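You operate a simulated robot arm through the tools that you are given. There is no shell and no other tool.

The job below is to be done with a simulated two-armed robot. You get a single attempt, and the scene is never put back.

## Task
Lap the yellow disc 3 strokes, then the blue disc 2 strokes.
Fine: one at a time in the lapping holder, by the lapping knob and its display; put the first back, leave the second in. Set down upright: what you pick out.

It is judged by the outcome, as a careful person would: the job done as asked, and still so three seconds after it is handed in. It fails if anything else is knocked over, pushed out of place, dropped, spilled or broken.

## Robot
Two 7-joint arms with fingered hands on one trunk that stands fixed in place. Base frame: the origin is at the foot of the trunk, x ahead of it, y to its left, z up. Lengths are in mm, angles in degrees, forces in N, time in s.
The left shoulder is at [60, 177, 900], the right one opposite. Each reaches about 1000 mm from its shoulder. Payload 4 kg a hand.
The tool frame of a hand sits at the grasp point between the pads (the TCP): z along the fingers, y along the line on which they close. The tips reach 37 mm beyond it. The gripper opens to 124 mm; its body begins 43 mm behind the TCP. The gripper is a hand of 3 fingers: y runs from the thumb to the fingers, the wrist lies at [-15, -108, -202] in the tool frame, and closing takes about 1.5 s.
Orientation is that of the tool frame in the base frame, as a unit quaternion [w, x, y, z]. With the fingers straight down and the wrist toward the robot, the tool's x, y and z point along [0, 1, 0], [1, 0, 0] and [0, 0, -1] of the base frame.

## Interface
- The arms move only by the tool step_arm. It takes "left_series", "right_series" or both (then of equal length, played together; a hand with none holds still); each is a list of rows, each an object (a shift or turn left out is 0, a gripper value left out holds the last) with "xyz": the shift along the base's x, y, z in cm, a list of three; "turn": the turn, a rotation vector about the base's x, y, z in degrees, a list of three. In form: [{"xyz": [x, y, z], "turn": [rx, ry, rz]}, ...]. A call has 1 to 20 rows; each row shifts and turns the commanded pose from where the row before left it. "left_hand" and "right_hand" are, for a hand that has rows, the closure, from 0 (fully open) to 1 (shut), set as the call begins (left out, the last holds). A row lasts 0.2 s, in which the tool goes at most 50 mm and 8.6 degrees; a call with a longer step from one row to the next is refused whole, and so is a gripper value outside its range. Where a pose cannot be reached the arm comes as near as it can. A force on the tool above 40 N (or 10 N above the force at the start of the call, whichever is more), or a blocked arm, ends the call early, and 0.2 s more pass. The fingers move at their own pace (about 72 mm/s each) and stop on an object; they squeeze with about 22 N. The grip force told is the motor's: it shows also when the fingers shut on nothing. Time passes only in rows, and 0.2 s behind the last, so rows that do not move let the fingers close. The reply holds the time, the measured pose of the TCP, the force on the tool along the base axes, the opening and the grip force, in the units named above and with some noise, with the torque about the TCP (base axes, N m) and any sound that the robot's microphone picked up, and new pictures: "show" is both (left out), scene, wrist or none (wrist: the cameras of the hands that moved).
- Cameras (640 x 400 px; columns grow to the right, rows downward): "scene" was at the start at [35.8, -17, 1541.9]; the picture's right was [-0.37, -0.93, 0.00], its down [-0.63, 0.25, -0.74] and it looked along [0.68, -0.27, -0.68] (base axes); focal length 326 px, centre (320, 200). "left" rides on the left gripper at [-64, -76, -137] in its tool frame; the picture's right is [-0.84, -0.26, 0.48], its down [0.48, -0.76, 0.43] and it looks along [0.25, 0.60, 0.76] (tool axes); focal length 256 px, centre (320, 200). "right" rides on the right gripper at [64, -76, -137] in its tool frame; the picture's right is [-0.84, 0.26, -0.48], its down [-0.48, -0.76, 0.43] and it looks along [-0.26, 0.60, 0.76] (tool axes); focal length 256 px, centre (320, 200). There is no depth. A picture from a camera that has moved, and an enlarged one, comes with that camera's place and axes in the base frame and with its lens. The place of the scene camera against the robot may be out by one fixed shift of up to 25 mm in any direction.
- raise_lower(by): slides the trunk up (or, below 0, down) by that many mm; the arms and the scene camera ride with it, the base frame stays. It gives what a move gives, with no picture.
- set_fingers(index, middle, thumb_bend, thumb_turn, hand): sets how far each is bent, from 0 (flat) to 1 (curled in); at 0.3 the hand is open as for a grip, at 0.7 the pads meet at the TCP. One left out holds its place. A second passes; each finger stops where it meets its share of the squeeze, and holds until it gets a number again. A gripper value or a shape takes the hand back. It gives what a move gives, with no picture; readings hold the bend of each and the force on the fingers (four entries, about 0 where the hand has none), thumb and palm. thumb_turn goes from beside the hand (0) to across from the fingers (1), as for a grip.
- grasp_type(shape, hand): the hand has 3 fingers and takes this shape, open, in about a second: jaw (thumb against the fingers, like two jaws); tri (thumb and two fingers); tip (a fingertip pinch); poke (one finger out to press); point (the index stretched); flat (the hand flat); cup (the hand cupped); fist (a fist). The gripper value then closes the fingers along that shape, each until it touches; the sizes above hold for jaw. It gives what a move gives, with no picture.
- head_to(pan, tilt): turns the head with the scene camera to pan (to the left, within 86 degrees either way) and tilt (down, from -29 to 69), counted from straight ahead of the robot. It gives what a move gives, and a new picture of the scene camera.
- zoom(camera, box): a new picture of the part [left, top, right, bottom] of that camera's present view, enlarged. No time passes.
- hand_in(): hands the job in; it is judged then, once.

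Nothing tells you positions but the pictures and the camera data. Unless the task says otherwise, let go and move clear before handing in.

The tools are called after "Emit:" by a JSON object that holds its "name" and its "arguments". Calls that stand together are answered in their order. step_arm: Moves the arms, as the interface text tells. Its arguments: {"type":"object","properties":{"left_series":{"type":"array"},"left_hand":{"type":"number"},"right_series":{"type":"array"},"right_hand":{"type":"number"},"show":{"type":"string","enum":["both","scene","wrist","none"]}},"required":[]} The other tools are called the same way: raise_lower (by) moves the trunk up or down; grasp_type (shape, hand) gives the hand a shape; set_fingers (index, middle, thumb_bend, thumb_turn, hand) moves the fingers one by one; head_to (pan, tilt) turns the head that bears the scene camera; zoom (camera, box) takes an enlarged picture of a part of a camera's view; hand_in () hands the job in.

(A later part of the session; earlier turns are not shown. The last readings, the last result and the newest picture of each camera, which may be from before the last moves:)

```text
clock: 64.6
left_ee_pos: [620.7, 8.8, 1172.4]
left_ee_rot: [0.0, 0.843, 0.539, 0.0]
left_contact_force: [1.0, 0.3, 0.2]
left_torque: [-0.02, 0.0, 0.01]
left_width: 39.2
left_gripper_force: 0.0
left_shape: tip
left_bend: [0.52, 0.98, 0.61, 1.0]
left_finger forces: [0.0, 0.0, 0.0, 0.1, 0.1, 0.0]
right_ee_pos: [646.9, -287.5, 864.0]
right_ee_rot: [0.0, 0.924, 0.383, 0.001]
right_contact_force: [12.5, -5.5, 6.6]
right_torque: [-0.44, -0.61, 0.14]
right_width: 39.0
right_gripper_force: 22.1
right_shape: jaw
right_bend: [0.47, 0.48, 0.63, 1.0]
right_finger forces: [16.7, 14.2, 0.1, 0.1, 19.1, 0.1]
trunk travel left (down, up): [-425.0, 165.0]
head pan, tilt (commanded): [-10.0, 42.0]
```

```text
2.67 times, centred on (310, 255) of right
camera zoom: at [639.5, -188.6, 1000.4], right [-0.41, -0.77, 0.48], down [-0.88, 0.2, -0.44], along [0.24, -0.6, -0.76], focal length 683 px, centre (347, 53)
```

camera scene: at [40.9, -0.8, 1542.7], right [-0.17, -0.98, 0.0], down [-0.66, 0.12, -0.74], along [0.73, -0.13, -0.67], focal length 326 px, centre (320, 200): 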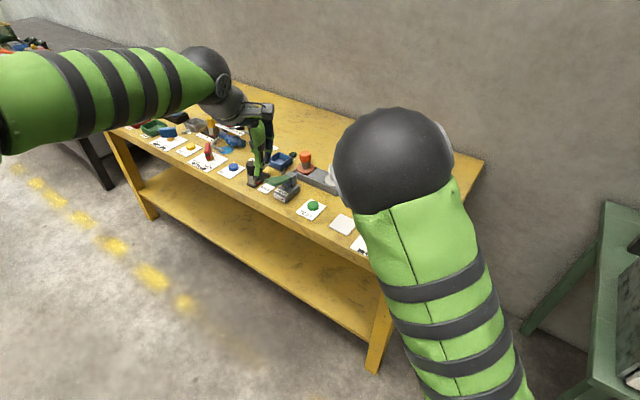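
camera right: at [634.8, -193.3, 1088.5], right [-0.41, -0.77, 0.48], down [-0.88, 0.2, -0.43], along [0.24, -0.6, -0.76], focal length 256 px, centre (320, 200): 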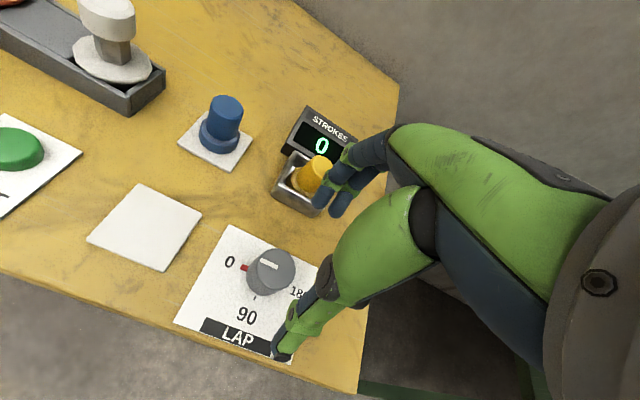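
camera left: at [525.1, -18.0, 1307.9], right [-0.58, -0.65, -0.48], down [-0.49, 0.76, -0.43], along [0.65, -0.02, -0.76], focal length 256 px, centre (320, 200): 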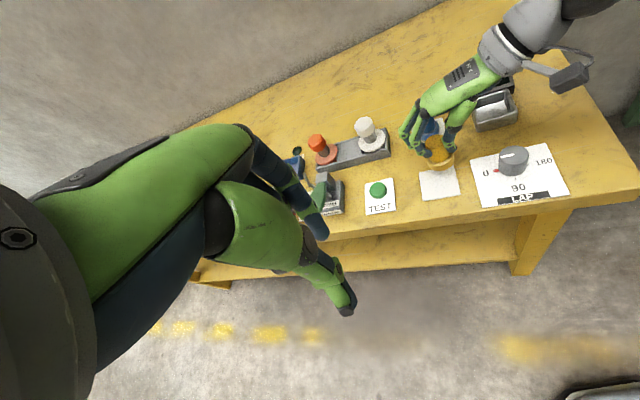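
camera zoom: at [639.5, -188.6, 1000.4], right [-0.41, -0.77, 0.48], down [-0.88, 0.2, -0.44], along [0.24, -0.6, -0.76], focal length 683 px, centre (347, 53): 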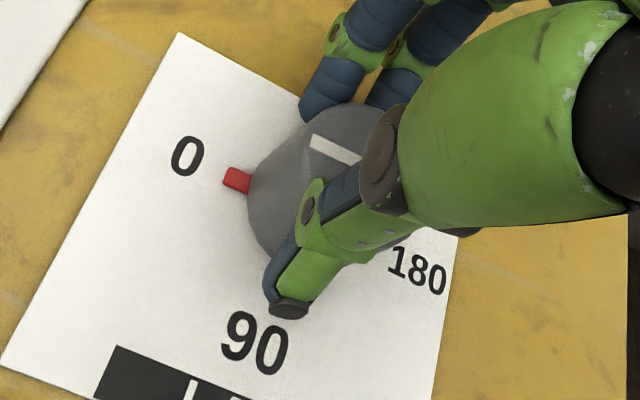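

The knob is gripped. The reading shows ~13 N of sideways imbalance, so I'll ease the hand a couple of mm with it, then turn the first 30° about the knob axis and check forces.

Emit:
{"name": "step_arm", "arguments": {"right_series": [{"xyz": [0.2, -0.15, 0]}, {"xyz": [-0.082, -0.094, 0], "turn": [0, 0, 7.5]}, {"xyz": [-0.069, -0.103, 0], "turn": [0, 0, 7.5]}, {"xyz": [-0.055, -0.111, 0], "turn": [0, 0, 7.5]}, {"xyz": [-0.04, -0.118, 0], "turn": [0, 0, 7.5]}, {}], "right_hand": 1.0, "show": "none"}}

Emit:
{"name": "zoom", "arguments": {"camera": "right", "box": [220, 180, 400, 330]}}

Emit:
{"name": "zoom", "arguments": {"camera": "left", "box": [440, 60, 580, 200]}}

```text
clock: 66.0
left_ee_pos: [619.5, 10.8, 1173.3]
left_ee_rot: [0.0, 0.843, 0.539, 0.0]
left_contact_force: [0.0, -0.1, 0.1]
left_torque: [0.0, 0.01, 0.01]
left_width: 39.5
left_gripper_force: 0.0
left_shape: tip
left_bend: [0.52, 0.98, 0.61, 1.0]
left_finger forces: [0.0, 0.0, 0.0, 0.0, 0.1, 0.0]
right_ee_pos: [647.0, -292.5, 865.0]
right_ee_rot: [0.0, 0.793, 0.61, 0.0]
right_contact_force: [-5.8, 2.8, 10.7]
right_torque: [-0.01, -0.11, -0.04]
right_width: 39.7
right_gripper_force: 22.4
right_shape: jaw
right_bend: [0.49, 0.5, 0.63, 1.0]
right_finger forces: [12.4, 9.7, 0.0, 0.1, 29.7, 0.0]
trunk travel left (down, up): [-425.0, 165.0]
head pan, tilt (commanded): [-10.0, 42.0]
```

```text
2.67 times, centred on (310, 255) of right
camera zoom: at [589.7, -211.3, 1000.3], right [0.03, -0.88, 0.48], down [-0.86, -0.27, -0.43], along [0.51, -0.4, -0.76], focal length 683 px, centre (347, 53)
```

zoom: 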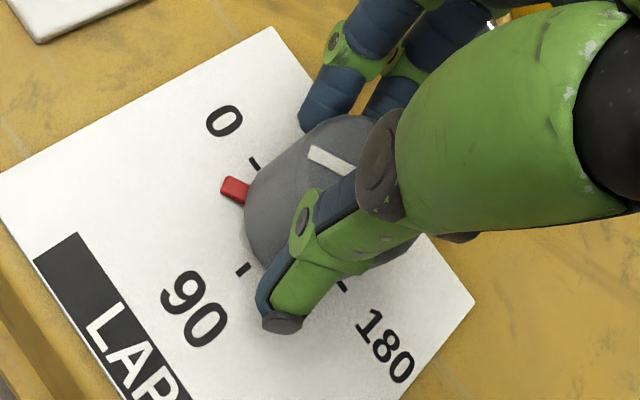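

```text
2.86 times, centred on (510, 130) of left
camera zoom: at [523.6, -17.6, 1308.3], right [-0.58, -0.65, -0.48], down [-0.49, 0.76, -0.44], along [0.65, -0.02, -0.76], focal length 731 px, centre (-223, 400)
```

zoom: 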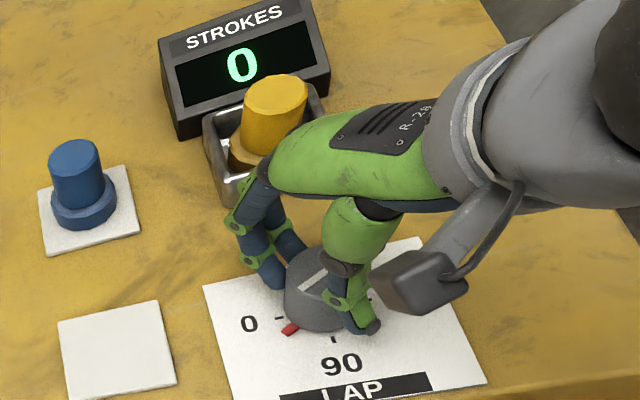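

The red pointer is turning with the hand, about 30° so far, forces small. Continuing the turn.

Emit:
{"name": "step_arm", "arguments": {"right_series": [{"xyz": [-0.1, 0.03, 0.15]}, {"xyz": [-0.024, -0.122, 0], "turn": [0, 0, 7.5]}, {"xyz": [-0.008, -0.124, 0], "turn": [0, 0, 7.5]}, {"xyz": [0.008, -0.124, 0], "turn": [0, 0, 7.5]}, {"xyz": [0.024, -0.122, 0], "turn": [0, 0, 7.5]}, {"xyz": [0.04, -0.118, 0], "turn": [0, 0, 7.5]}, {"xyz": [0.055, -0.111, 0], "turn": [0, 0, 7.5]}, {"xyz": [0.069, -0.103, 0], "turn": [0, 0, 7.5]}, {"xyz": [0.082, -0.094, 0], "turn": [0, 0, 7.5]}, {}], "show": "none"}}

Emit:
{"name": "zoom", "arguments": {"camera": "right", "box": [220, 180, 400, 330]}}

Emit:
{"name": "zoom", "arguments": {"camera": "left", "box": [440, 60, 580, 200]}}

```text
clock: 68.2
left_ee_pos: [619.1, 9.3, 1172.8]
left_ee_rot: [0.0, 0.843, 0.538, 0.0]
left_contact_force: [0.4, -0.9, 0.5]
left_torque: [0.0, 0.01, 0.06]
left_width: 39.3
left_gripper_force: 0.1
left_shape: tip
left_bend: [0.52, 0.98, 0.61, 1.0]
left_finger forces: [0.0, 0.0, 0.0, 0.0, 0.0, 0.1]
right_ee_pos: [647.7, -302.6, 865.0]
right_ee_rot: [0.0, 0.383, 0.924, 0.0]
right_contact_force: [-15.2, -1.0, -2.0]
right_torque: [0.0, 0.35, 0.08]
right_width: 39.2
right_gripper_force: 22.2
right_shape: jaw
right_bend: [0.51, 0.51, 0.62, 0.98]
right_finger forces: [12.7, 6.8, 0.0, 0.1, 30.4, 0.1]
trunk travel left (down, up): [-425.0, 165.0]
head pan, tilt (commanded): [-10.0, 42.0]
```

```text
2.67 times, centred on (310, 255) of right
camera zoom: at [548.5, -310.6, 1002.0], right [0.77, -0.41, 0.48], down [-0.2, -0.88, -0.43], along [0.6, 0.24, -0.76], focal length 683 px, centre (347, 53)
```

zoom: 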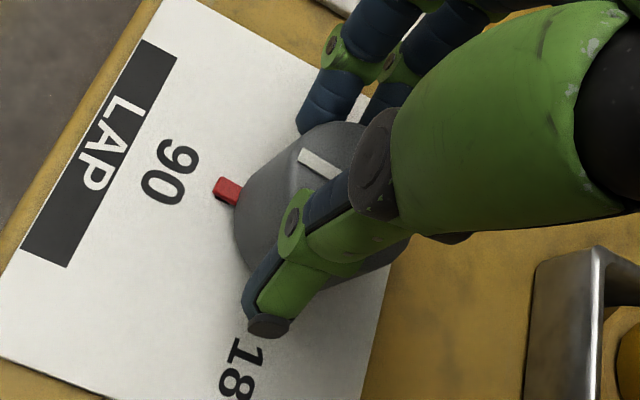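

```text
2.86 times, centred on (510, 130) of left
camera zoom: at [523.5, -18.4, 1308.3], right [-0.58, -0.65, -0.48], down [-0.49, 0.76, -0.43], along [0.65, -0.02, -0.76], focal length 731 px, centre (-223, 400)
```

zoom: 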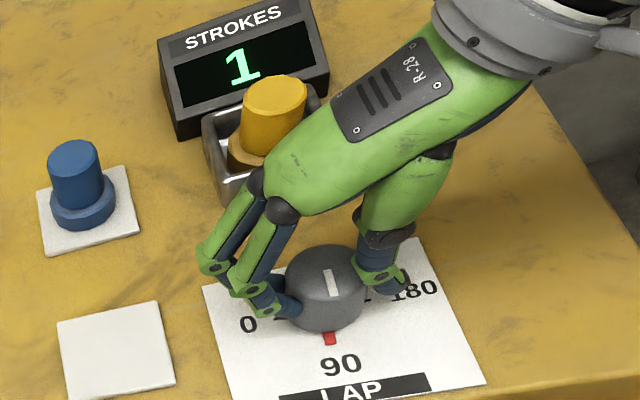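

The display reads 1 with the pointer at 90. I need to learn exactly what makes it count, so I'll continue in small steps and watch it.

Emit:
{"name": "step_arm", "arguments": {"right_series": [{"xyz": [-0.2, 0, 0]}, {"xyz": [0.094, -0.082, 0], "turn": [0, 0, 7.5]}, {"xyz": [0.103, -0.069, 0], "turn": [0, 0, 7.5]}, {}], "show": "none"}}

Emit:
{"name": "zoom", "arguments": {"camera": "left", "box": [440, 60, 580, 200]}}

```text
clock: 69.2
left_ee_pos: [619.1, 8.4, 1173.5]
left_ee_rot: [-0.001, 0.843, 0.538, 0.0]
left_contact_force: [-0.3, -0.3, 0.6]
left_torque: [0.0, -0.03, 0.0]
left_width: 39.4
left_gripper_force: 0.1
left_shape: tip
left_bend: [0.52, 0.98, 0.61, 1.0]
left_finger forces: [0.0, 0.0, 0.0, 0.0, 0.1, 0.1]
right_ee_pos: [647.7, -304.0, 865.3]
right_ee_rot: [0.0, 0.259, 0.966, 0.001]
right_contact_force: [-12.6, -3.6, 0.2]
right_torque: [-0.11, 0.26, 0.01]
right_width: 39.1
right_gripper_force: 22.3
right_shape: jaw
right_bend: [0.51, 0.51, 0.62, 0.98]
right_finger forces: [12.6, 7.4, 0.0, 0.0, 29.8, 0.0]
trunk travel left (down, up): [-425.0, 165.0]
head pan, tilt (commanded): [-10.0, 42.0]
```

```text
2.86 times, centred on (510, 130) of left
camera zoom: at [523.7, -18.5, 1308.3], right [-0.58, -0.65, -0.48], down [-0.49, 0.76, -0.43], along [0.65, -0.02, -0.76], focal length 731 px, centre (-223, 400)
```

zoom: 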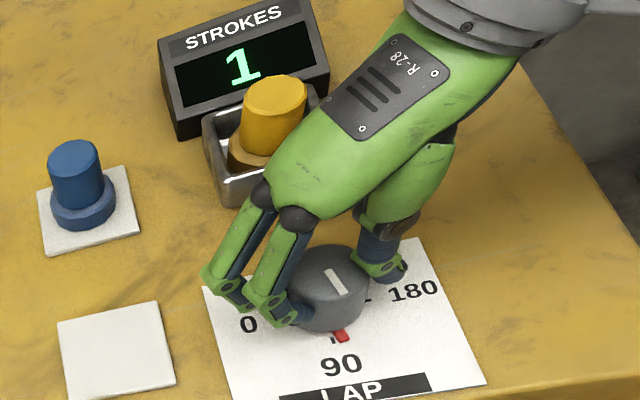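

Emit:
{"name": "step_arm", "arguments": {"right_series": [{"xyz": [-0.1, 0, 0]}, {"xyz": [0.111, -0.055, 0], "turn": [0, 0, 7.5]}, {"xyz": [0.118, -0.04, 0], "turn": [0, 0, 7.5]}, {}], "show": "none"}}

Emit:
{"name": "zoom", "arguments": {"camera": "left", "box": [440, 60, 580, 200]}}

```text
clock: 70.2
left_ee_pos: [619.4, 8.8, 1172.9]
left_ee_rot: [0.0, 0.842, 0.539, 0.0]
left_contact_force: [0.7, -0.3, -1.0]
left_torque: [0.0, 0.01, -0.05]
left_width: 39.4
left_gripper_force: 0.1
left_shape: tip
left_bend: [0.52, 0.98, 0.61, 1.0]
left_finger forces: [0.0, 0.0, 0.1, 0.1, 0.1, 0.1]
right_ee_pos: [650.4, -305.2, 865.0]
right_ee_rot: [0.0, 0.131, 0.991, 0.0]
right_contact_force: [-12.9, -8.5, 2.1]
right_torque: [-0.18, 0.32, 0.06]
right_width: 39.2
right_gripper_force: 22.0
right_shape: jaw
right_bend: [0.51, 0.52, 0.62, 0.98]
right_finger forces: [12.7, 7.0, 0.0, 0.0, 31.6, 0.1]
trunk travel left (down, up): [-425.0, 165.0]
head pan, tilt (commanded): [-10.0, 42.0]
```

```text
2.86 times, centred on (510, 130) of left
camera zoom: at [523.5, -18.8, 1308.4], right [-0.58, -0.65, -0.48], down [-0.49, 0.76, -0.43], along [0.65, -0.02, -0.76], focal length 731 px, centre (-223, 400)
```

zoom: 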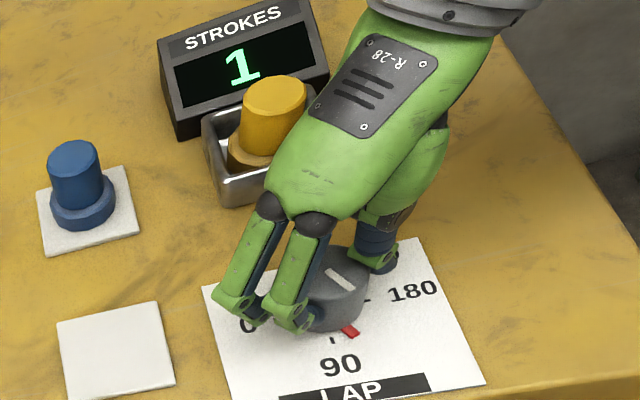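

Emit:
{"name": "step_arm", "arguments": {"right_series": [{"xyz": [-0.15, -0.1, 0]}, {"xyz": [0.122, -0.024, 0], "turn": [0, 0, 7.5]}, {"xyz": [0.124, -0.008, 0], "turn": [0, 0, 7.5]}, {}], "show": "none"}}

Emit:
{"name": "zoom", "arguments": {"camera": "left", "box": [440, 60, 580, 200]}}

```text
clock: 71.2
left_ee_pos: [620.6, 9.1, 1172.5]
left_ee_rot: [0.001, 0.842, 0.539, 0.0]
left_contact_force: [0.1, 0.1, -0.8]
left_torque: [0.01, 0.03, 0.02]
left_width: 39.3
left_gripper_force: 0.1
left_shape: tip
left_bend: [0.52, 0.98, 0.61, 1.0]
left_finger forces: [0.0, 0.0, 0.1, 0.0, 0.0, 0.0]
right_ee_pos: [651.1, -307.4, 865.6]
right_ee_rot: [0.001, 0.0, 1.0, 0.001]
right_contact_force: [-10.5, -8.4, 4.2]
right_torque: [-0.12, 0.25, 0.06]
right_width: 39.0
right_gripper_force: 21.8
right_shape: jaw
right_bend: [0.51, 0.51, 0.62, 0.98]
right_finger forces: [12.9, 8.1, 0.0, 0.0, 30.1, 0.0]
trunk travel left (down, up): [-425.0, 165.0]
head pan, tilt (commanded): [-10.0, 42.0]
```

```text
2.86 times, centred on (510, 130) of left
camera zoom: at [523.8, -18.6, 1308.3], right [-0.58, -0.65, -0.48], down [-0.49, 0.76, -0.43], along [0.65, -0.02, -0.76], focal length 731 px, centre (-223, 400)
```

zoom: 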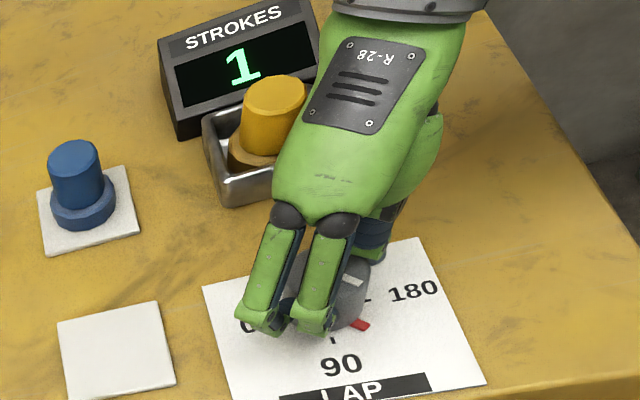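

Emit:
{"name": "step_arm", "arguments": {"right_series": [{"xyz": [-0.15, -0.1, 0]}, {"xyz": [0.124, 0.008, 0], "turn": [0, 0, 7.5]}, {"xyz": [0.122, 0.024, 0], "turn": [0, 0, 7.5]}, {}], "show": "none"}}

Emit:
{"name": "zoom", "arguments": {"camera": "left", "box": [440, 60, 580, 200]}}

```text
clock: 72.2
left_ee_pos: [619.9, 9.2, 1172.5]
left_ee_rot: [0.0, 0.843, 0.538, 0.0]
left_contact_force: [-0.1, 0.2, -0.3]
left_torque: [0.0, 0.02, 0.02]
left_width: 39.6
left_gripper_force: 0.1
left_shape: tip
left_bend: [0.52, 0.98, 0.61, 1.0]
left_finger forces: [0.1, 0.0, 0.0, 0.1, 0.1, 0.0]
right_ee_pos: [651.5, -308.4, 866.2]
right_ee_rot: [0.001, -0.131, 0.991, 0.0]
right_contact_force: [-0.9, -11.2, 7.4]
right_torque: [-0.18, 0.04, -0.05]
right_width: 39.1
right_gripper_force: 22.0
right_shape: jaw
right_bend: [0.5, 0.51, 0.62, 0.99]
right_finger forces: [11.3, 8.9, 0.0, 0.0, 31.3, 0.0]
trunk travel left (down, up): [-425.0, 165.0]
head pan, tilt (commanded): [-10.0, 42.0]
```

```text
2.86 times, centred on (510, 130) of left
camera zoom: at [524.2, -18.7, 1308.2], right [-0.58, -0.65, -0.48], down [-0.49, 0.76, -0.43], along [0.65, -0.02, -0.76], focal length 731 px, centre (-223, 400)
```

zoom: 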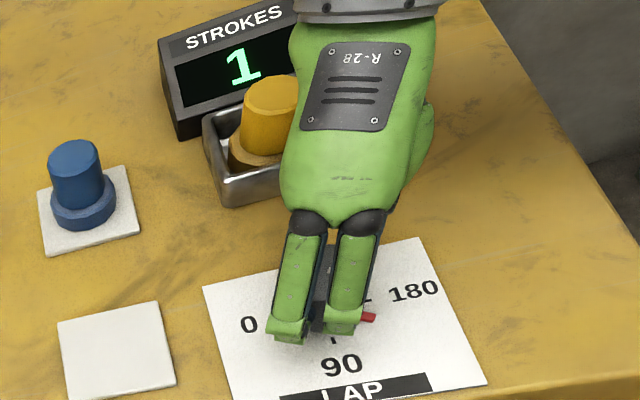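

Emit:
{"name": "step_arm", "arguments": {"right_series": [{"xyz": [0, -0.15, 0.1]}, {"xyz": [0.118, 0.04, 0], "turn": [0, 0, 7.5]}, {"xyz": [0.111, 0.055, 0], "turn": [0, 0, 7.5]}, {}], "show": "none"}}

Emit:
{"name": "zoom", "arguments": {"camera": "left", "box": [440, 60, 580, 200]}}

```text
clock: 73.2
left_ee_pos: [619.6, 8.8, 1171.9]
left_ee_rot: [0.0, 0.842, 0.539, 0.0]
left_contact_force: [-0.1, 0.0, 1.3]
left_torque: [-0.01, 0.04, -0.01]
left_width: 39.3
left_gripper_force: 0.0
left_shape: tip
left_bend: [0.52, 0.98, 0.61, 1.0]
left_finger forces: [0.0, 0.0, 0.1, 0.2, 0.0, 0.1]
right_ee_pos: [653.3, -308.1, 865.6]
right_ee_rot: [0.0, -0.259, 0.966, -0.001]
right_contact_force: [-1.5, -12.2, -0.6]
right_torque: [-0.24, 0.07, 0.01]
right_width: 39.0
right_gripper_force: 21.8
right_shape: jaw
right_bend: [0.51, 0.51, 0.62, 0.99]
right_finger forces: [12.4, 7.6, 0.0, 0.1, 28.8, 0.1]
trunk travel left (down, up): [-425.0, 165.0]
head pan, tilt (commanded): [-10.0, 42.0]
```

```text
2.86 times, centred on (510, 130) of left
camera zoom: at [524.5, -19.1, 1307.9], right [-0.58, -0.65, -0.48], down [-0.49, 0.76, -0.43], along [0.65, -0.02, -0.76], focal length 731 px, centre (-223, 400)
```

zoom: 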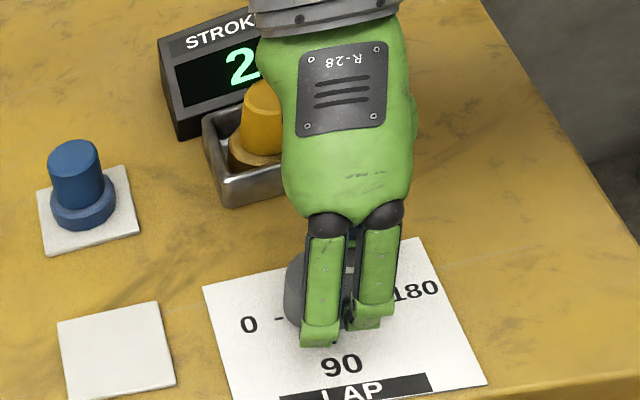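

The count became 2 at about pointer 165, after 1 at/before 90 — so it seems to follow the knob's travel, not time. I'll now reverse in small steps, stopping to read the display, so as not to overshoot 3.

Emit:
{"name": "step_arm", "arguments": {"right_series": [{"xyz": [0, -0.15, 0]}, {"xyz": [-0.119, 0.009, 0], "turn": [0, 0, -7.5]}, {"xyz": [-0.116, 0.024, 0], "turn": [0, 0, -7.5]}, {}], "show": "none"}}

Emit:
{"name": "zoom", "arguments": {"camera": "left", "box": [440, 60, 580, 200]}}

```text
clock: 74.2
left_ee_pos: [620.9, 9.2, 1171.8]
left_ee_rot: [-0.001, 0.842, 0.539, 0.0]
left_contact_force: [0.4, 0.6, 0.3]
left_torque: [-0.01, -0.03, 0.0]
left_width: 39.4
left_gripper_force: 0.1
left_shape: tip
left_bend: [0.52, 0.98, 0.61, 1.0]
left_finger forces: [0.0, 0.0, 0.1, 0.0, 0.1, 0.1]
right_ee_pos: [651.1, -307.3, 867.2]
right_ee_rot: [0.001, -0.129, 0.992, 0.002]
right_contact_force: [-4.2, -7.7, -4.0]
right_torque: [-0.12, 0.11, 0.04]
right_width: 39.1
right_gripper_force: 22.1
right_shape: jaw
right_bend: [0.51, 0.51, 0.62, 0.99]
right_finger forces: [12.3, 9.0, 0.1, 0.0, 25.6, 0.1]
trunk travel left (down, up): [-425.0, 165.0]
head pan, tilt (commanded): [-10.0, 42.0]
```

```text
2.86 times, centred on (510, 130) of left
camera zoom: at [524.5, -18.6, 1307.9], right [-0.58, -0.65, -0.48], down [-0.49, 0.76, -0.43], along [0.65, -0.02, -0.76], focal length 731 px, centre (-223, 400)
```

zoom: 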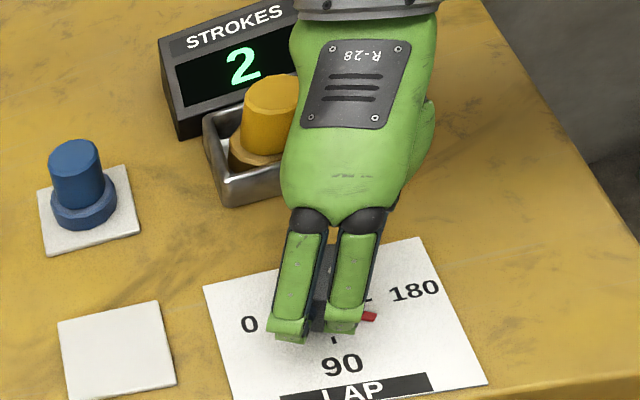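

Emit:
{"name": "step_arm", "arguments": {"right_series": [{"xyz": [-0.163, -0.06, -0.05], "turn": [0, 0, -7.5]}, {"xyz": [-0.106, 0.053, 0], "turn": [0, 0, -7.5]}, {}], "show": "none"}}

Emit:
{"name": "zoom", "arguments": {"camera": "left", "box": [440, 60, 580, 200]}}

```text
clock: 75.0
left_ee_pos: [620.0, 9.3, 1172.2]
left_ee_rot: [0.0, 0.842, 0.539, 0.0]
left_contact_force: [-0.6, 0.4, 0.1]
left_torque: [0.02, -0.02, 0.0]
left_width: 39.4
left_gripper_force: 0.1
left_shape: tip
left_bend: [0.52, 0.98, 0.61, 1.0]
left_finger forces: [0.1, 0.1, 0.0, 0.1, 0.0, 0.1]
right_ee_pos: [649.1, -308.4, 865.4]
right_ee_rot: [0.0, 0.0, 1.0, 0.0]
right_contact_force: [-3.1, -0.4, 1.0]
right_torque: [0.11, 0.08, 0.01]
right_width: 38.8
right_gripper_force: 21.7
right_shape: jaw
right_bend: [0.51, 0.51, 0.62, 1.0]
right_finger forces: [13.6, 10.2, 0.1, 0.0, 23.4, 0.0]
trunk travel left (down, up): [-425.0, 165.0]
head pan, tilt (commanded): [-10.0, 42.0]
```

```text
2.86 times, centred on (510, 130) of left
camera zoom: at [524.3, -17.9, 1308.1], right [-0.58, -0.65, -0.48], down [-0.49, 0.76, -0.43], along [0.65, -0.02, -0.76], focal length 731 px, centre (-223, 400)
```

zoom: 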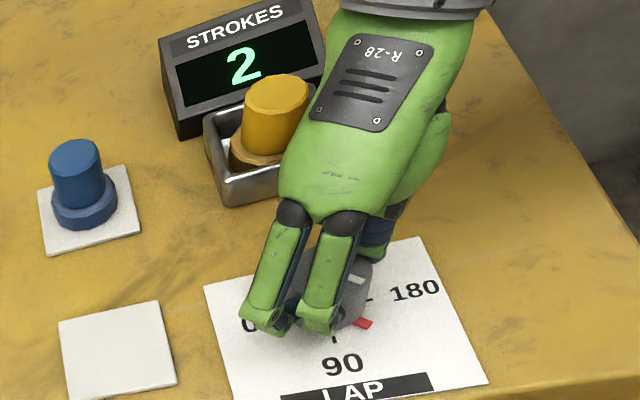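

Emit:
{"name": "step_arm", "arguments": {"right_series": [{"xyz": [-0.118, 0.067, 0], "turn": [0, 0, -7.5]}, {"xyz": [-0.089, 0.08, 0], "turn": [0, 0, -7.5]}, {}], "show": "none"}}

Emit:
{"name": "zoom", "arguments": {"camera": "left", "box": [440, 60, 580, 200]}}

```text
clock: 75.8
left_ee_pos: [620.1, 10.7, 1171.6]
left_ee_rot: [0.0, 0.843, 0.539, 0.0]
left_contact_force: [0.3, -0.1, -0.5]
left_torque: [0.05, 0.03, 0.0]
left_width: 39.3
left_gripper_force: 0.0
left_shape: tip
left_bend: [0.52, 0.98, 0.61, 1.0]
left_finger forces: [0.0, 0.1, 0.1, 0.0, 0.0, 0.0]
right_ee_pos: [647.2, -306.1, 865.7]
right_ee_rot: [0.0, 0.132, 0.991, 0.0]
right_contact_force: [-3.4, 2.5, -1.5]
right_torque: [0.21, 0.04, 0.03]
right_width: 38.5
right_gripper_force: 21.8
right_shape: jaw
right_bend: [0.51, 0.5, 0.63, 1.0]
right_finger forces: [14.4, 10.6, 0.0, 0.0, 22.4, 0.1]
trunk travel left (down, up): [-425.0, 165.0]
head pan, tilt (commanded): [-10.0, 42.0]
```

```text
2.86 times, centred on (510, 130) of left
camera zoom: at [524.4, -17.8, 1308.0], right [-0.58, -0.65, -0.48], down [-0.49, 0.76, -0.43], along [0.65, -0.02, -0.76], focal length 731 px, centre (-223, 400)
```

zoom: 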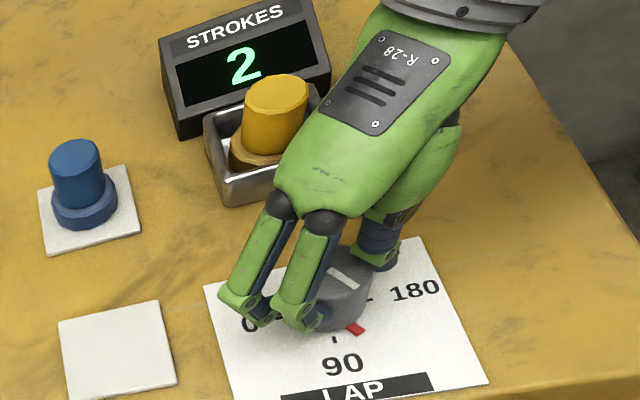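

Emit:
{"name": "step_arm", "arguments": {"right_series": [{"xyz": [-0.078, 0.09, 0], "turn": [0, 0, -7.5]}, {"xyz": [-0.065, 0.099, 0], "turn": [0, 0, -7.5]}, {}], "show": "none"}}

Emit:
{"name": "zoom", "arguments": {"camera": "left", "box": [440, 60, 580, 200]}}

```text
clock: 76.6
left_ee_pos: [620.2, 8.9, 1172.4]
left_ee_rot: [0.001, 0.842, 0.539, 0.0]
left_contact_force: [-0.1, -1.0, 0.0]
left_torque: [-0.02, 0.0, -0.01]
left_width: 39.4
left_gripper_force: 0.0
left_shape: tip
left_bend: [0.52, 0.98, 0.61, 1.0]
left_finger forces: [0.0, 0.1, 0.0, 0.0, 0.1, 0.1]
right_ee_pos: [644.4, -306.3, 865.6]
right_ee_rot: [-0.001, 0.26, 0.966, -0.001]
right_contact_force: [-1.2, 2.8, 0.2]
right_torque: [0.15, -0.01, 0.05]
right_width: 38.6
right_gripper_force: 22.3
right_shape: jaw
right_bend: [0.51, 0.5, 0.63, 1.0]
right_finger forces: [14.2, 10.7, 0.0, 0.1, 22.3, 0.1]
trunk travel left (down, up): [-425.0, 165.0]
head pan, tilt (commanded): [-10.0, 42.0]
```

```text
2.86 times, centred on (510, 130) of left
camera zoom: at [524.5, -17.8, 1308.0], right [-0.58, -0.65, -0.48], down [-0.49, 0.76, -0.43], along [0.65, -0.02, -0.76], focal length 731 px, centre (-223, 400)
```

zoom: 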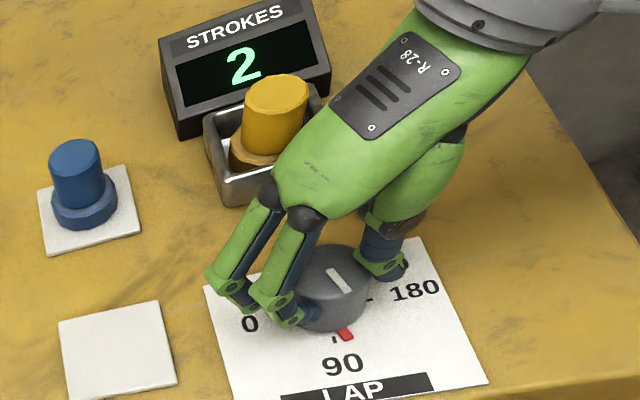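

Emit:
{"name": "step_arm", "arguments": {"right_series": [{"xyz": [-0.052, 0.107, 0], "turn": [0, 0, -7.5]}, {"xyz": [-0.037, 0.114, 0], "turn": [0, 0, -7.5]}, {}], "show": "none"}}

Emit:
{"name": "zoom", "arguments": {"camera": "left", "box": [440, 60, 580, 200]}}

```text
clock: 77.4
left_ee_pos: [620.7, 10.1, 1172.8]
left_ee_rot: [0.0, 0.842, 0.539, 0.0]
left_contact_force: [0.1, 0.0, -0.5]
left_torque: [0.01, -0.02, 0.02]
left_width: 39.2
left_gripper_force: 0.0
left_shape: tip
left_bend: [0.52, 0.98, 0.61, 1.0]
left_finger forces: [0.0, 0.0, 0.0, 0.0, 0.0, 0.0]
right_ee_pos: [644.7, -303.5, 866.5]
right_ee_rot: [0.001, 0.384, 0.923, -0.001]
right_contact_force: [-1.3, 5.7, 0.9]
right_torque: [0.25, -0.07, 0.08]
right_width: 38.4
right_gripper_force: 22.1
right_shape: jaw
right_bend: [0.5, 0.5, 0.63, 1.0]
right_finger forces: [15.4, 11.0, 0.0, 0.1, 21.9, 0.1]
trunk travel left (down, up): [-425.0, 165.0]
head pan, tilt (commanded): [-10.0, 42.0]
```

```text
2.86 times, centred on (510, 130) of left
camera zoom: at [524.5, -17.5, 1308.0], right [-0.58, -0.65, -0.48], down [-0.49, 0.76, -0.44], along [0.65, -0.02, -0.76], focal length 731 px, centre (-223, 400)
```

zoom: 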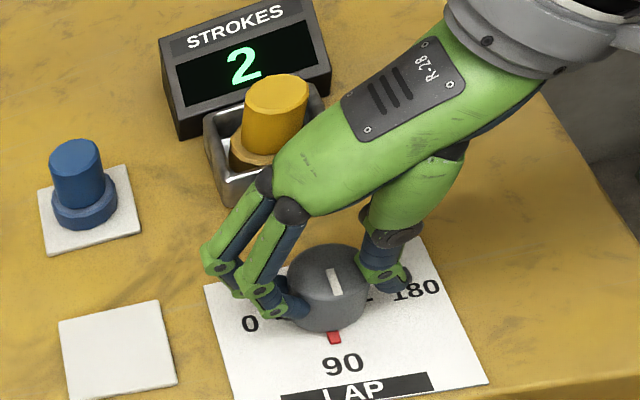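

Emit:
{"name": "step_arm", "arguments": {"right_series": [{"xyz": [-0.022, 0.137, 0], "turn": [0, 0, -7.5]}, {}], "show": "none"}}

Emit:
{"name": "zoom", "arguments": {"camera": "left", "box": [440, 60, 580, 200]}}

```text
clock: 78.0
left_ee_pos: [620.6, 10.6, 1172.4]
left_ee_rot: [0.0, 0.842, 0.539, 0.0]
left_contact_force: [0.1, 0.4, 0.3]
left_torque: [0.01, 0.05, -0.01]
left_width: 39.3
left_gripper_force: 0.1
left_shape: tip
left_bend: [0.52, 0.98, 0.61, 1.0]
left_finger forces: [0.0, 0.0, 0.0, 0.0, 0.2, 0.1]
right_ee_pos: [643.9, -302.6, 866.0]
right_ee_rot: [0.0, 0.443, 0.897, 0.0]
right_contact_force: [-2.3, 6.8, 0.9]
right_torque: [0.26, -0.11, 0.07]
right_width: 38.5
right_gripper_force: 21.7
right_shape: jaw
right_bend: [0.5, 0.5, 0.63, 1.0]
right_finger forces: [15.3, 10.4, 0.0, 0.0, 22.9, 0.0]
trunk travel left (down, up): [-425.0, 165.0]
head pan, tilt (commanded): [-10.0, 42.0]
```

```text
2.86 times, centred on (510, 130) of left
camera zoom: at [524.3, -17.4, 1308.0], right [-0.58, -0.65, -0.48], down [-0.49, 0.76, -0.44], along [0.65, -0.02, -0.76], focal length 731 px, centre (-223, 400)
```

zoom: 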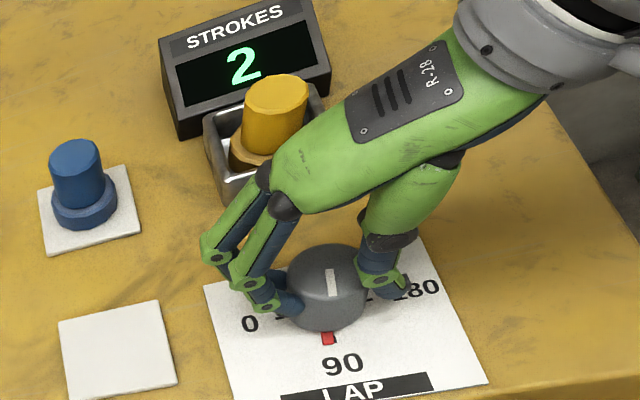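

Emit:
{"name": "step_arm", "arguments": {"right_series": [{"xyz": [-0.007, 0.148, 0], "turn": [0, 0, -7.5]}, {"xyz": [0.009, 0.119, 0], "turn": [0, 0, -7.5]}, {}], "show": "none"}}

Emit:
{"name": "zoom", "arguments": {"camera": "left", "box": [440, 60, 580, 200]}}

```text
clock: 78.8
left_ee_pos: [619.1, 10.1, 1171.4]
left_ee_rot: [0.0, 0.842, 0.539, 0.0]
left_contact_force: [0.1, 0.6, -0.2]
left_torque: [0.0, -0.01, 0.0]
left_width: 39.7
left_gripper_force: 0.1
left_shape: tip
left_bend: [0.52, 0.98, 0.61, 1.0]
left_finger forces: [0.0, 0.0, 0.0, 0.0, 0.1, 0.1]
right_ee_pos: [644.8, -298.5, 866.4]
right_ee_rot: [0.001, 0.556, 0.831, 0.0]
right_contact_force: [-1.0, 6.1, 0.6]
right_torque: [0.22, -0.08, 0.11]
right_width: 38.4
right_gripper_force: 22.0
right_shape: jaw
right_bend: [0.5, 0.5, 0.63, 1.0]
right_finger forces: [15.0, 10.4, 0.0, 0.1, 22.3, 0.0]
trunk travel left (down, up): [-425.0, 165.0]
head pan, tilt (commanded): [-10.0, 42.0]
```

```text
2.86 times, centred on (510, 130) of left
camera zoom: at [524.5, -17.5, 1308.0], right [-0.58, -0.65, -0.48], down [-0.49, 0.76, -0.44], along [0.65, -0.02, -0.76], focal length 731 px, centre (-223, 400)
```

zoom: 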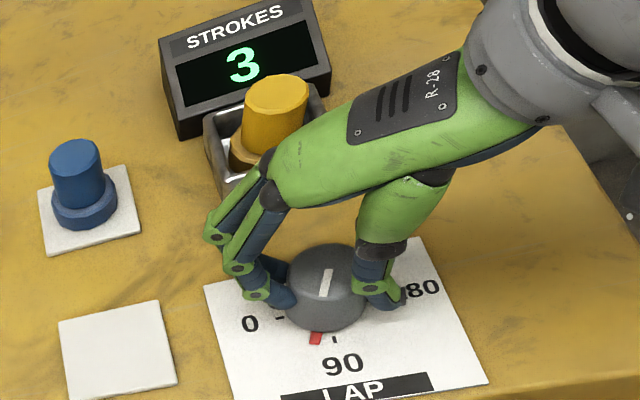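

The display reads 3 — stopping the knob right here. I'll open the hand without twisting and rise straight up.

Emit:
{"name": "step_arm", "arguments": {"right_series": [{}, {}, {}, {}, {}], "right_hand": 0.25, "show": "none"}}

Emit:
{"name": "zoom", "arguments": {"camera": "left", "box": [440, 60, 580, 200]}}

Emit:
{"name": "zoom", "arguments": {"camera": "right", "box": [200, 160, 440, 400]}}

```text
clock: 80.0
left_ee_pos: [620.5, 9.1, 1171.8]
left_ee_rot: [0.0, 0.842, 0.539, 0.001]
left_contact_force: [-0.7, -0.4, 0.1]
left_torque: [0.05, 0.02, 0.02]
left_width: 39.4
left_gripper_force: 0.0
left_shape: tip
left_bend: [0.52, 0.98, 0.61, 1.0]
left_finger forces: [0.0, 0.0, 0.0, 0.0, 0.0, 0.0]
right_ee_pos: [644.1, -300.1, 865.1]
right_ee_rot: [0.0, 0.556, 0.831, 0.0]
right_contact_force: [-0.8, -0.2, 0.8]
right_torque: [0.01, -0.02, 0.0]
right_width: 93.0
right_gripper_force: 0.0
right_shape: jaw
right_bend: [0.34, 0.37, 0.44, 0.99]
right_finger forces: [0.0, 0.1, 0.0, 0.1, 0.0, 0.0]
trunk travel left (down, up): [-425.0, 165.0]
head pan, tilt (commanded): [-10.0, 42.0]
```

```text
2.86 times, centred on (510, 130) of left
camera zoom: at [524.6, -18.0, 1307.9], right [-0.58, -0.65, -0.48], down [-0.49, 0.76, -0.43], along [0.65, -0.02, -0.76], focal length 731 px, centre (-223, 400)
```

zoom: 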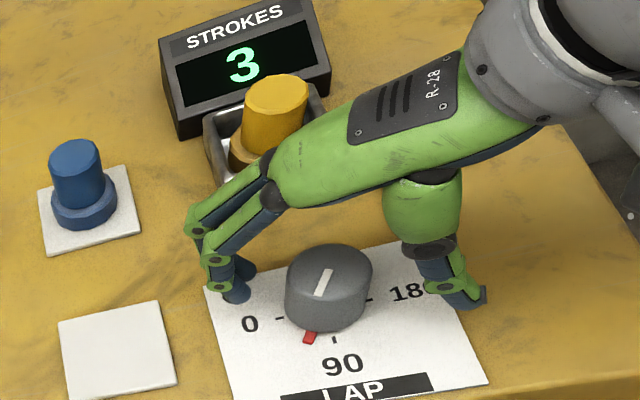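

```text
1.67 times, centred on (320, 280) of right
camera zoom: at [549.4, -268.9, 1002.2], right [0.56, -0.68, 0.48], down [-0.52, -0.74, -0.43], along [0.65, -0.01, -0.76], focal length 427 px, centre (320, 67)
```

zoom: 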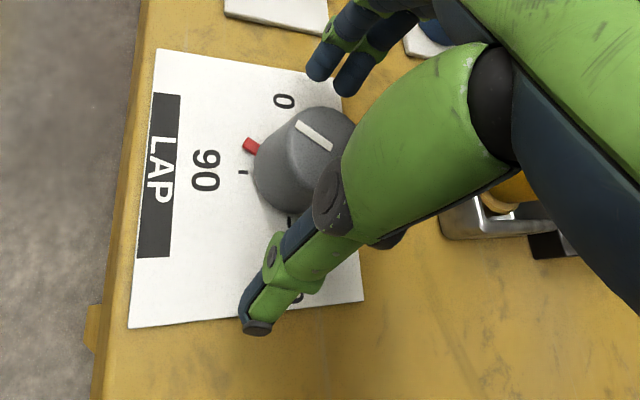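

Released cleanly: display still 3, pointer around 62. Now I'll rise, return to the pick pose (yaw 45°, 15° tilt) above the holder to take the yellow disc out.

Emit:
{"name": "step_arm", "arguments": {"right_series": [{"xyz": [0, 0, 4.8]}, {"xyz": [0, 0, 4.8]}, {"xyz": [0, 0, 4.8]}, {"xyz": [2.4, -2.45, 0], "turn": [0, 0, 7.5]}, {"xyz": [2.4, -2.45, 0], "turn": [0, 0, 7.5]}, {"xyz": [2.4, -2.45, 0], "turn": [0, 0, 7.5]}, {"xyz": [2.3, -2.45, 0], "turn": [5.3, -5.3, 0]}, {"turn": [5.3, -5.3, 0]}, {}], "right_hand": 0.4}}

Emit:
{"name": "zoom", "arguments": {"camera": "left", "box": [440, 30, 600, 200]}}

Emit:
{"name": "zoom", "arguments": {"camera": "right", "box": [180, 200, 400, 400]}}

```text
clock: 82.0
left_ee_pos: [620.3, 9.8, 1171.5]
left_ee_rot: [0.001, 0.842, 0.539, 0.0]
left_contact_force: [-0.1, -0.1, -0.3]
left_torque: [0.0, 0.01, -0.02]
left_width: 39.2
left_gripper_force: 0.0
left_shape: tip
left_bend: [0.52, 0.98, 0.61, 1.0]
left_finger forces: [0.0, 0.1, 0.0, 0.0, 0.0, 0.1]
right_ee_pos: [740.8, -396.9, 1008.9]
right_ee_rot: [0.05, 0.379, 0.916, 0.121]
right_contact_force: [-0.3, 0.8, 0.0]
right_torque: [0.01, 0.01, -0.01]
right_width: 74.7
right_gripper_force: 0.1
right_shape: jaw
right_bend: [0.38, 0.42, 0.53, 0.99]
right_finger forces: [0.1, 0.0, 0.0, 0.0, 0.1, 0.1]
trunk travel left (down, up): [-425.0, 165.0]
head pan, tilt (commanded): [-10.0, 42.0]
camera scene: at [41.0, -0.7, 1542.7], right [-0.17, -0.98, 0.0], down [-0.66, 0.12, -0.74], along [0.73, -0.13, -0.67], focal length 326 px, centre (320, 200)
camera right: at [617.5, -428.0, 1120.3], right [0.68, -0.51, 0.53], down [-0.1, -0.78, -0.62], along [0.73, 0.37, -0.58], focal length 256 px, centre (320, 200)
```

scene: 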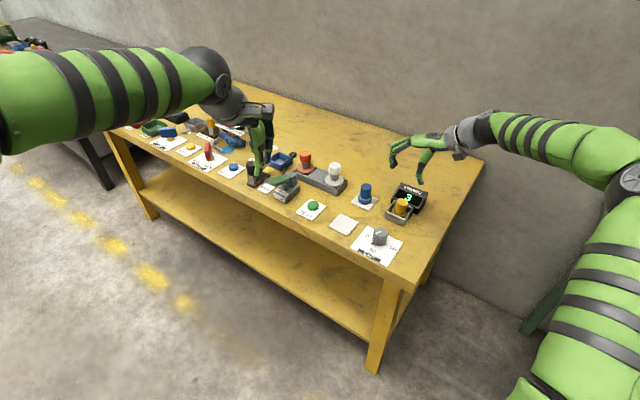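
right: 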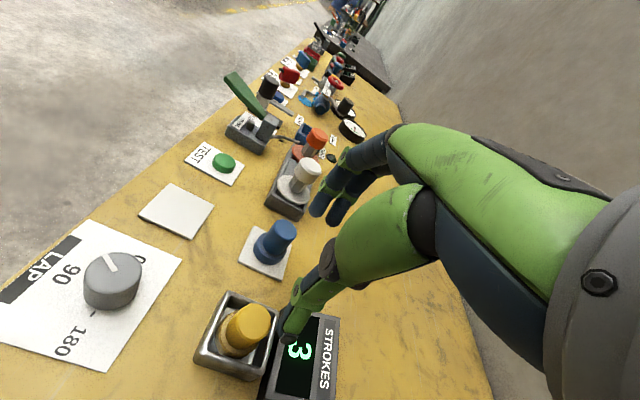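

```text
2.35 times, centred on (520, 115) of left
camera zoom: at [524.7, -17.9, 1307.9], right [-0.58, -0.65, -0.48], down [-0.49, 0.76, -0.43], along [0.65, -0.02, -0.76], focal length 602 px, centre (-151, 400)
```

zoom: 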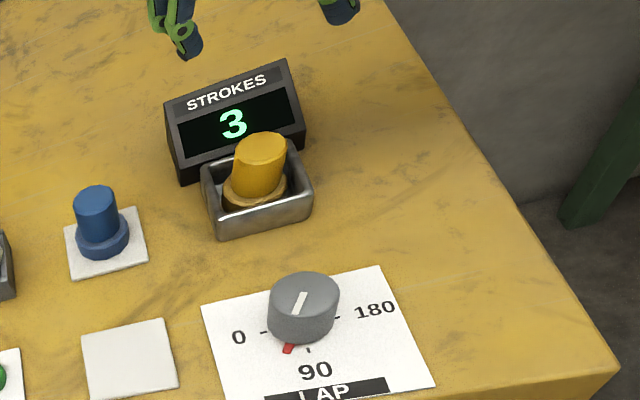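

```text
2.00 times, centred on (290, 300) of right
camera zoom: at [617.5, -428.0, 1120.3], right [0.68, -0.51, 0.53], down [-0.1, -0.78, -0.62], along [0.73, 0.37, -0.58], focal length 512 px, centre (380, 0)
```

zoom: 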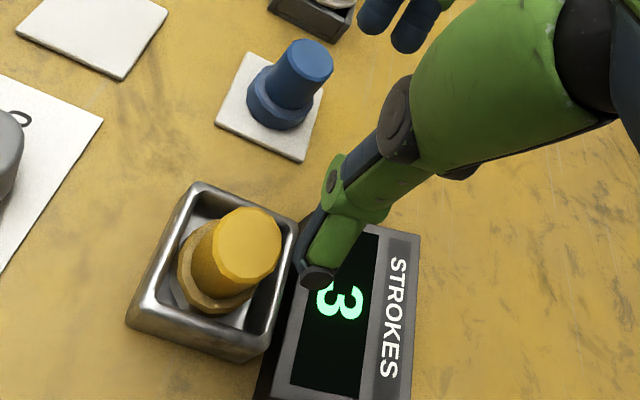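

Everything is unchanged. I'll descend over the yellow disc, checking alignment before the last part.

Emit:
{"name": "step_arm", "arguments": {"right_series": [{"xyz": [0, -0.2, -3]}, {"xyz": [0, 0, -3]}, {"xyz": [0, 0, -2.5]}, {"xyz": [0, 0, -1.0]}, {}, {}], "show": "none"}}

Emit:
{"name": "zoom", "arguments": {"camera": "left", "box": [465, 50, 555, 125]}}

Emit:
{"name": "zoom", "arguments": {"camera": "right", "box": [200, 200, 380, 350]}}

Emit:
{"name": "zoom", "arguments": {"camera": "scene", "box": [370, 170, 430, 230]}}

```text
clock: 83.4
left_ee_pos: [620.7, 11.0, 1172.4]
left_ee_rot: [0.0, 0.843, 0.539, 0.0]
left_contact_force: [-0.1, 0.2, -0.2]
left_torque: [-0.05, 0.0, 0.02]
left_width: 39.5
left_gripper_force: 0.1
left_shape: tip
left_bend: [0.52, 0.98, 0.61, 1.0]
left_finger forces: [0.0, 0.0, 0.0, 0.0, 0.1, 0.0]
right_ee_pos: [739.7, -399.8, 915.0]
right_ee_rot: [0.05, 0.38, 0.916, 0.121]
right_contact_force: [-0.8, 0.3, -0.1]
right_torque: [0.02, -0.01, 0.0]
right_width: 74.6
right_gripper_force: 0.1
right_shape: jaw
right_bend: [0.38, 0.42, 0.53, 0.99]
right_finger forces: [0.1, 0.0, 0.1, 0.1, 0.0, 0.0]
trunk travel left (down, up): [-425.0, 165.0]
head pan, tilt (commanded): [-10.0, 42.0]
```

```text
5.33 times, centred on (510, 88) of left
camera zoom: at [524.7, -18.1, 1307.9], right [-0.58, -0.65, -0.48], down [-0.49, 0.76, -0.43], along [0.65, -0.02, -0.76], focal length 1365 px, centre (-693, 800)
```

zoom: 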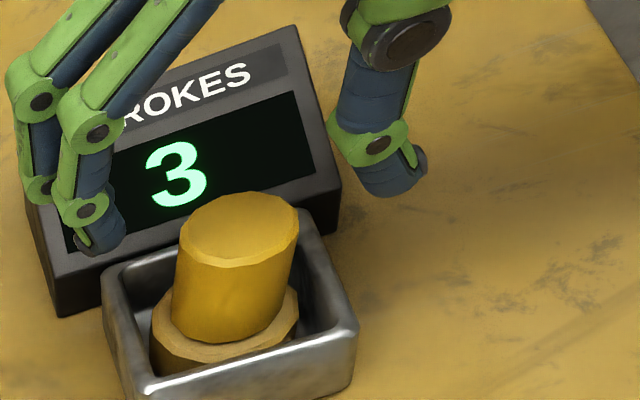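

```text
2.67 times, centred on (290, 275) of right
camera zoom: at [616.2, -430.3, 1026.5], right [0.68, -0.51, 0.53], down [-0.1, -0.78, -0.62], along [0.73, 0.37, -0.58], focal length 683 px, centre (400, 0)
```

zoom: 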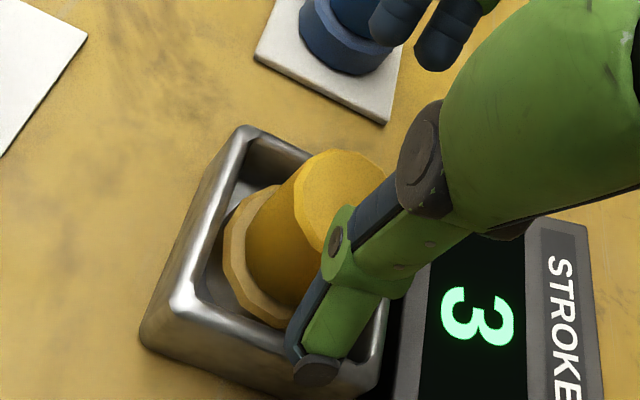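

```text
6.67 times, centred on (400, 200) of scene
camera zoom: at [41.0, -0.9, 1542.7], right [-0.17, -0.98, 0.0], down [-0.66, 0.12, -0.74], along [0.73, -0.13, -0.67], focal length 2171 px, centre (-213, 200)
```

zoom: 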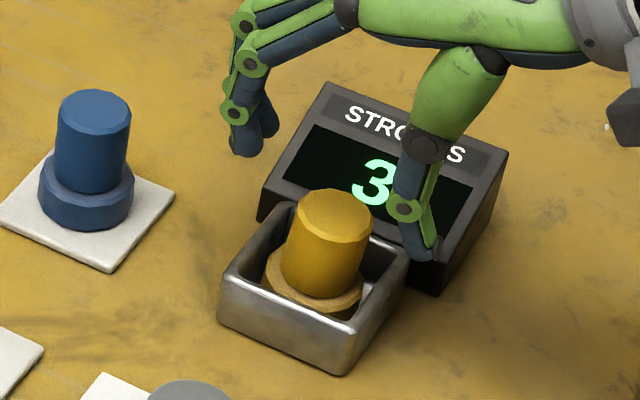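

Emit:
{"name": "step_arm", "arguments": {"right_series": [{"xyz": [0, 0.1, -1.0]}, {"xyz": [0, 0, -1.0]}, {"xyz": [0, 0, -0.6]}, {"xyz": [0, 0, -0.6]}, {}], "right_hand": 0.5, "show": "none"}}

Emit:
{"name": "zoom", "arguments": {"camera": "left", "box": [475, 60, 545, 120]}}

Emit:
{"name": "zoom", "arguments": {"camera": "scene", "box": [375, 180, 430, 230]}}

```text
clock: 84.6
left_ee_pos: [619.5, 9.5, 1171.6]
left_ee_rot: [0.0, 0.843, 0.538, 0.0]
left_contact_force: [0.3, 0.4, -0.2]
left_torque: [-0.03, 0.01, 0.01]
left_width: 39.4
left_gripper_force: 0.0
left_shape: tip
left_bend: [0.52, 0.98, 0.61, 1.0]
left_finger forces: [0.0, 0.1, 0.1, 0.0, 0.0, 0.0]
right_ee_pos: [738.7, -398.2, 882.9]
right_ee_rot: [0.05, 0.379, 0.916, 0.121]
right_contact_force: [0.2, -0.5, -0.4]
right_torque: [-0.04, 0.06, 0.0]
right_width: 62.4
right_gripper_force: 0.2
right_shape: jaw
right_bend: [0.42, 0.46, 0.56, 1.0]
right_finger forces: [0.0, 0.0, 0.1, 0.0, 0.1, 0.0]
trunk travel left (down, up): [-425.0, 165.0]
head pan, tilt (commanded): [-10.0, 42.0]
```

```text
6.67 times, centred on (510, 90) of left
camera zoom: at [524.6, -18.0, 1307.9], right [-0.58, -0.65, -0.48], down [-0.49, 0.76, -0.43], along [0.65, -0.02, -0.76], focal length 1707 px, centre (-947, 933)
```

zoom: 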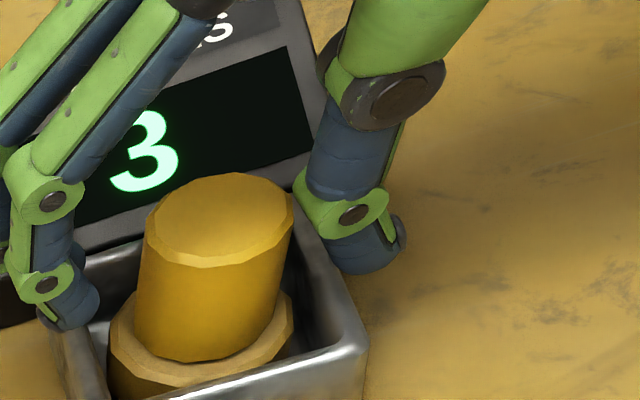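

```text
8.00 times, centred on (402, 205) of scene
camera zoom: at [40.9, -0.8, 1542.8], right [-0.17, -0.98, 0.0], down [-0.66, 0.12, -0.74], along [0.73, -0.13, -0.67], focal length 2605 px, centre (-340, 160)
```

zoom: 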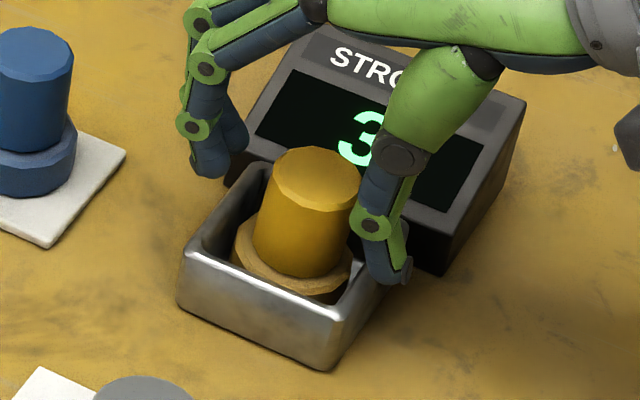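

Same geometry as when I released it. Closing on the handle.

Emit:
{"name": "step_arm", "arguments": {"right_series": [{}, {}, {}, {}, {}, {}], "right_hand": 0.9, "show": "none"}}

Emit:
{"name": "zoom", "arguments": {"camera": "left", "box": [475, 60, 545, 120]}}

Emit:
{"name": "zoom", "arguments": {"camera": "scene", "box": [375, 180, 430, 230]}}

```text
clock: 86.0
left_ee_pos: [619.9, 9.6, 1172.6]
left_ee_rot: [0.0, 0.842, 0.539, 0.0]
left_contact_force: [0.4, 0.0, 0.3]
left_torque: [-0.02, 0.0, -0.02]
left_width: 39.4
left_gripper_force: 0.0
left_shape: tip
left_bend: [0.52, 0.98, 0.61, 1.0]
left_finger forces: [0.0, 0.0, 0.1, 0.0, 0.0, 0.0]
right_ee_pos: [738.9, -397.6, 882.3]
right_ee_rot: [0.05, 0.38, 0.916, 0.121]
right_contact_force: [0.4, 0.1, -0.3]
right_torque: [0.07, -0.03, 0.01]
right_width: 31.4
right_gripper_force: 22.2
right_shape: jaw
right_bend: [0.55, 0.54, 0.63, 1.0]
right_finger forces: [12.7, 9.3, 0.0, 0.0, 20.9, 0.0]
trunk travel left (down, up): [-425.0, 165.0]
head pan, tilt (commanded): [-10.0, 42.0]
```

```text
6.67 times, centred on (510, 90) of left
camera zoom: at [524.7, -18.0, 1307.9], right [-0.58, -0.65, -0.48], down [-0.49, 0.76, -0.43], along [0.65, -0.02, -0.76], focal length 1707 px, centre (-947, 933)
```

zoom: 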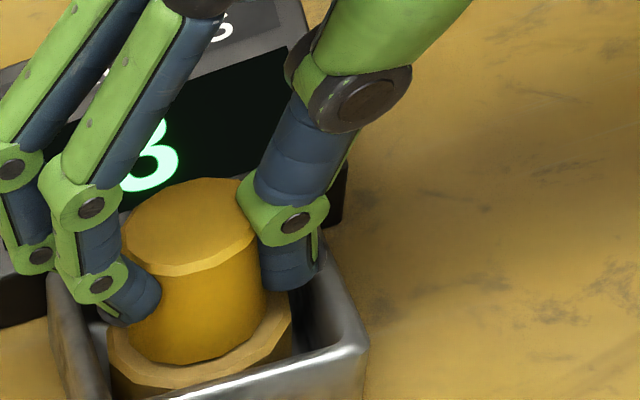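

```text
8.00 times, centred on (402, 205) of scene
camera zoom: at [41.0, -0.8, 1542.7], right [-0.17, -0.98, 0.0], down [-0.66, 0.12, -0.74], along [0.73, -0.13, -0.67], focal length 2605 px, centre (-340, 160)
```

zoom: 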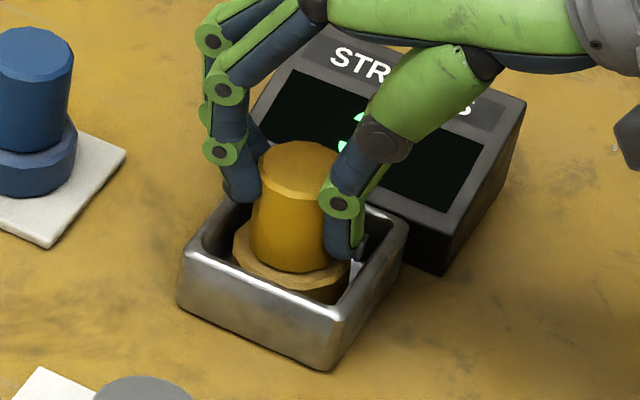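

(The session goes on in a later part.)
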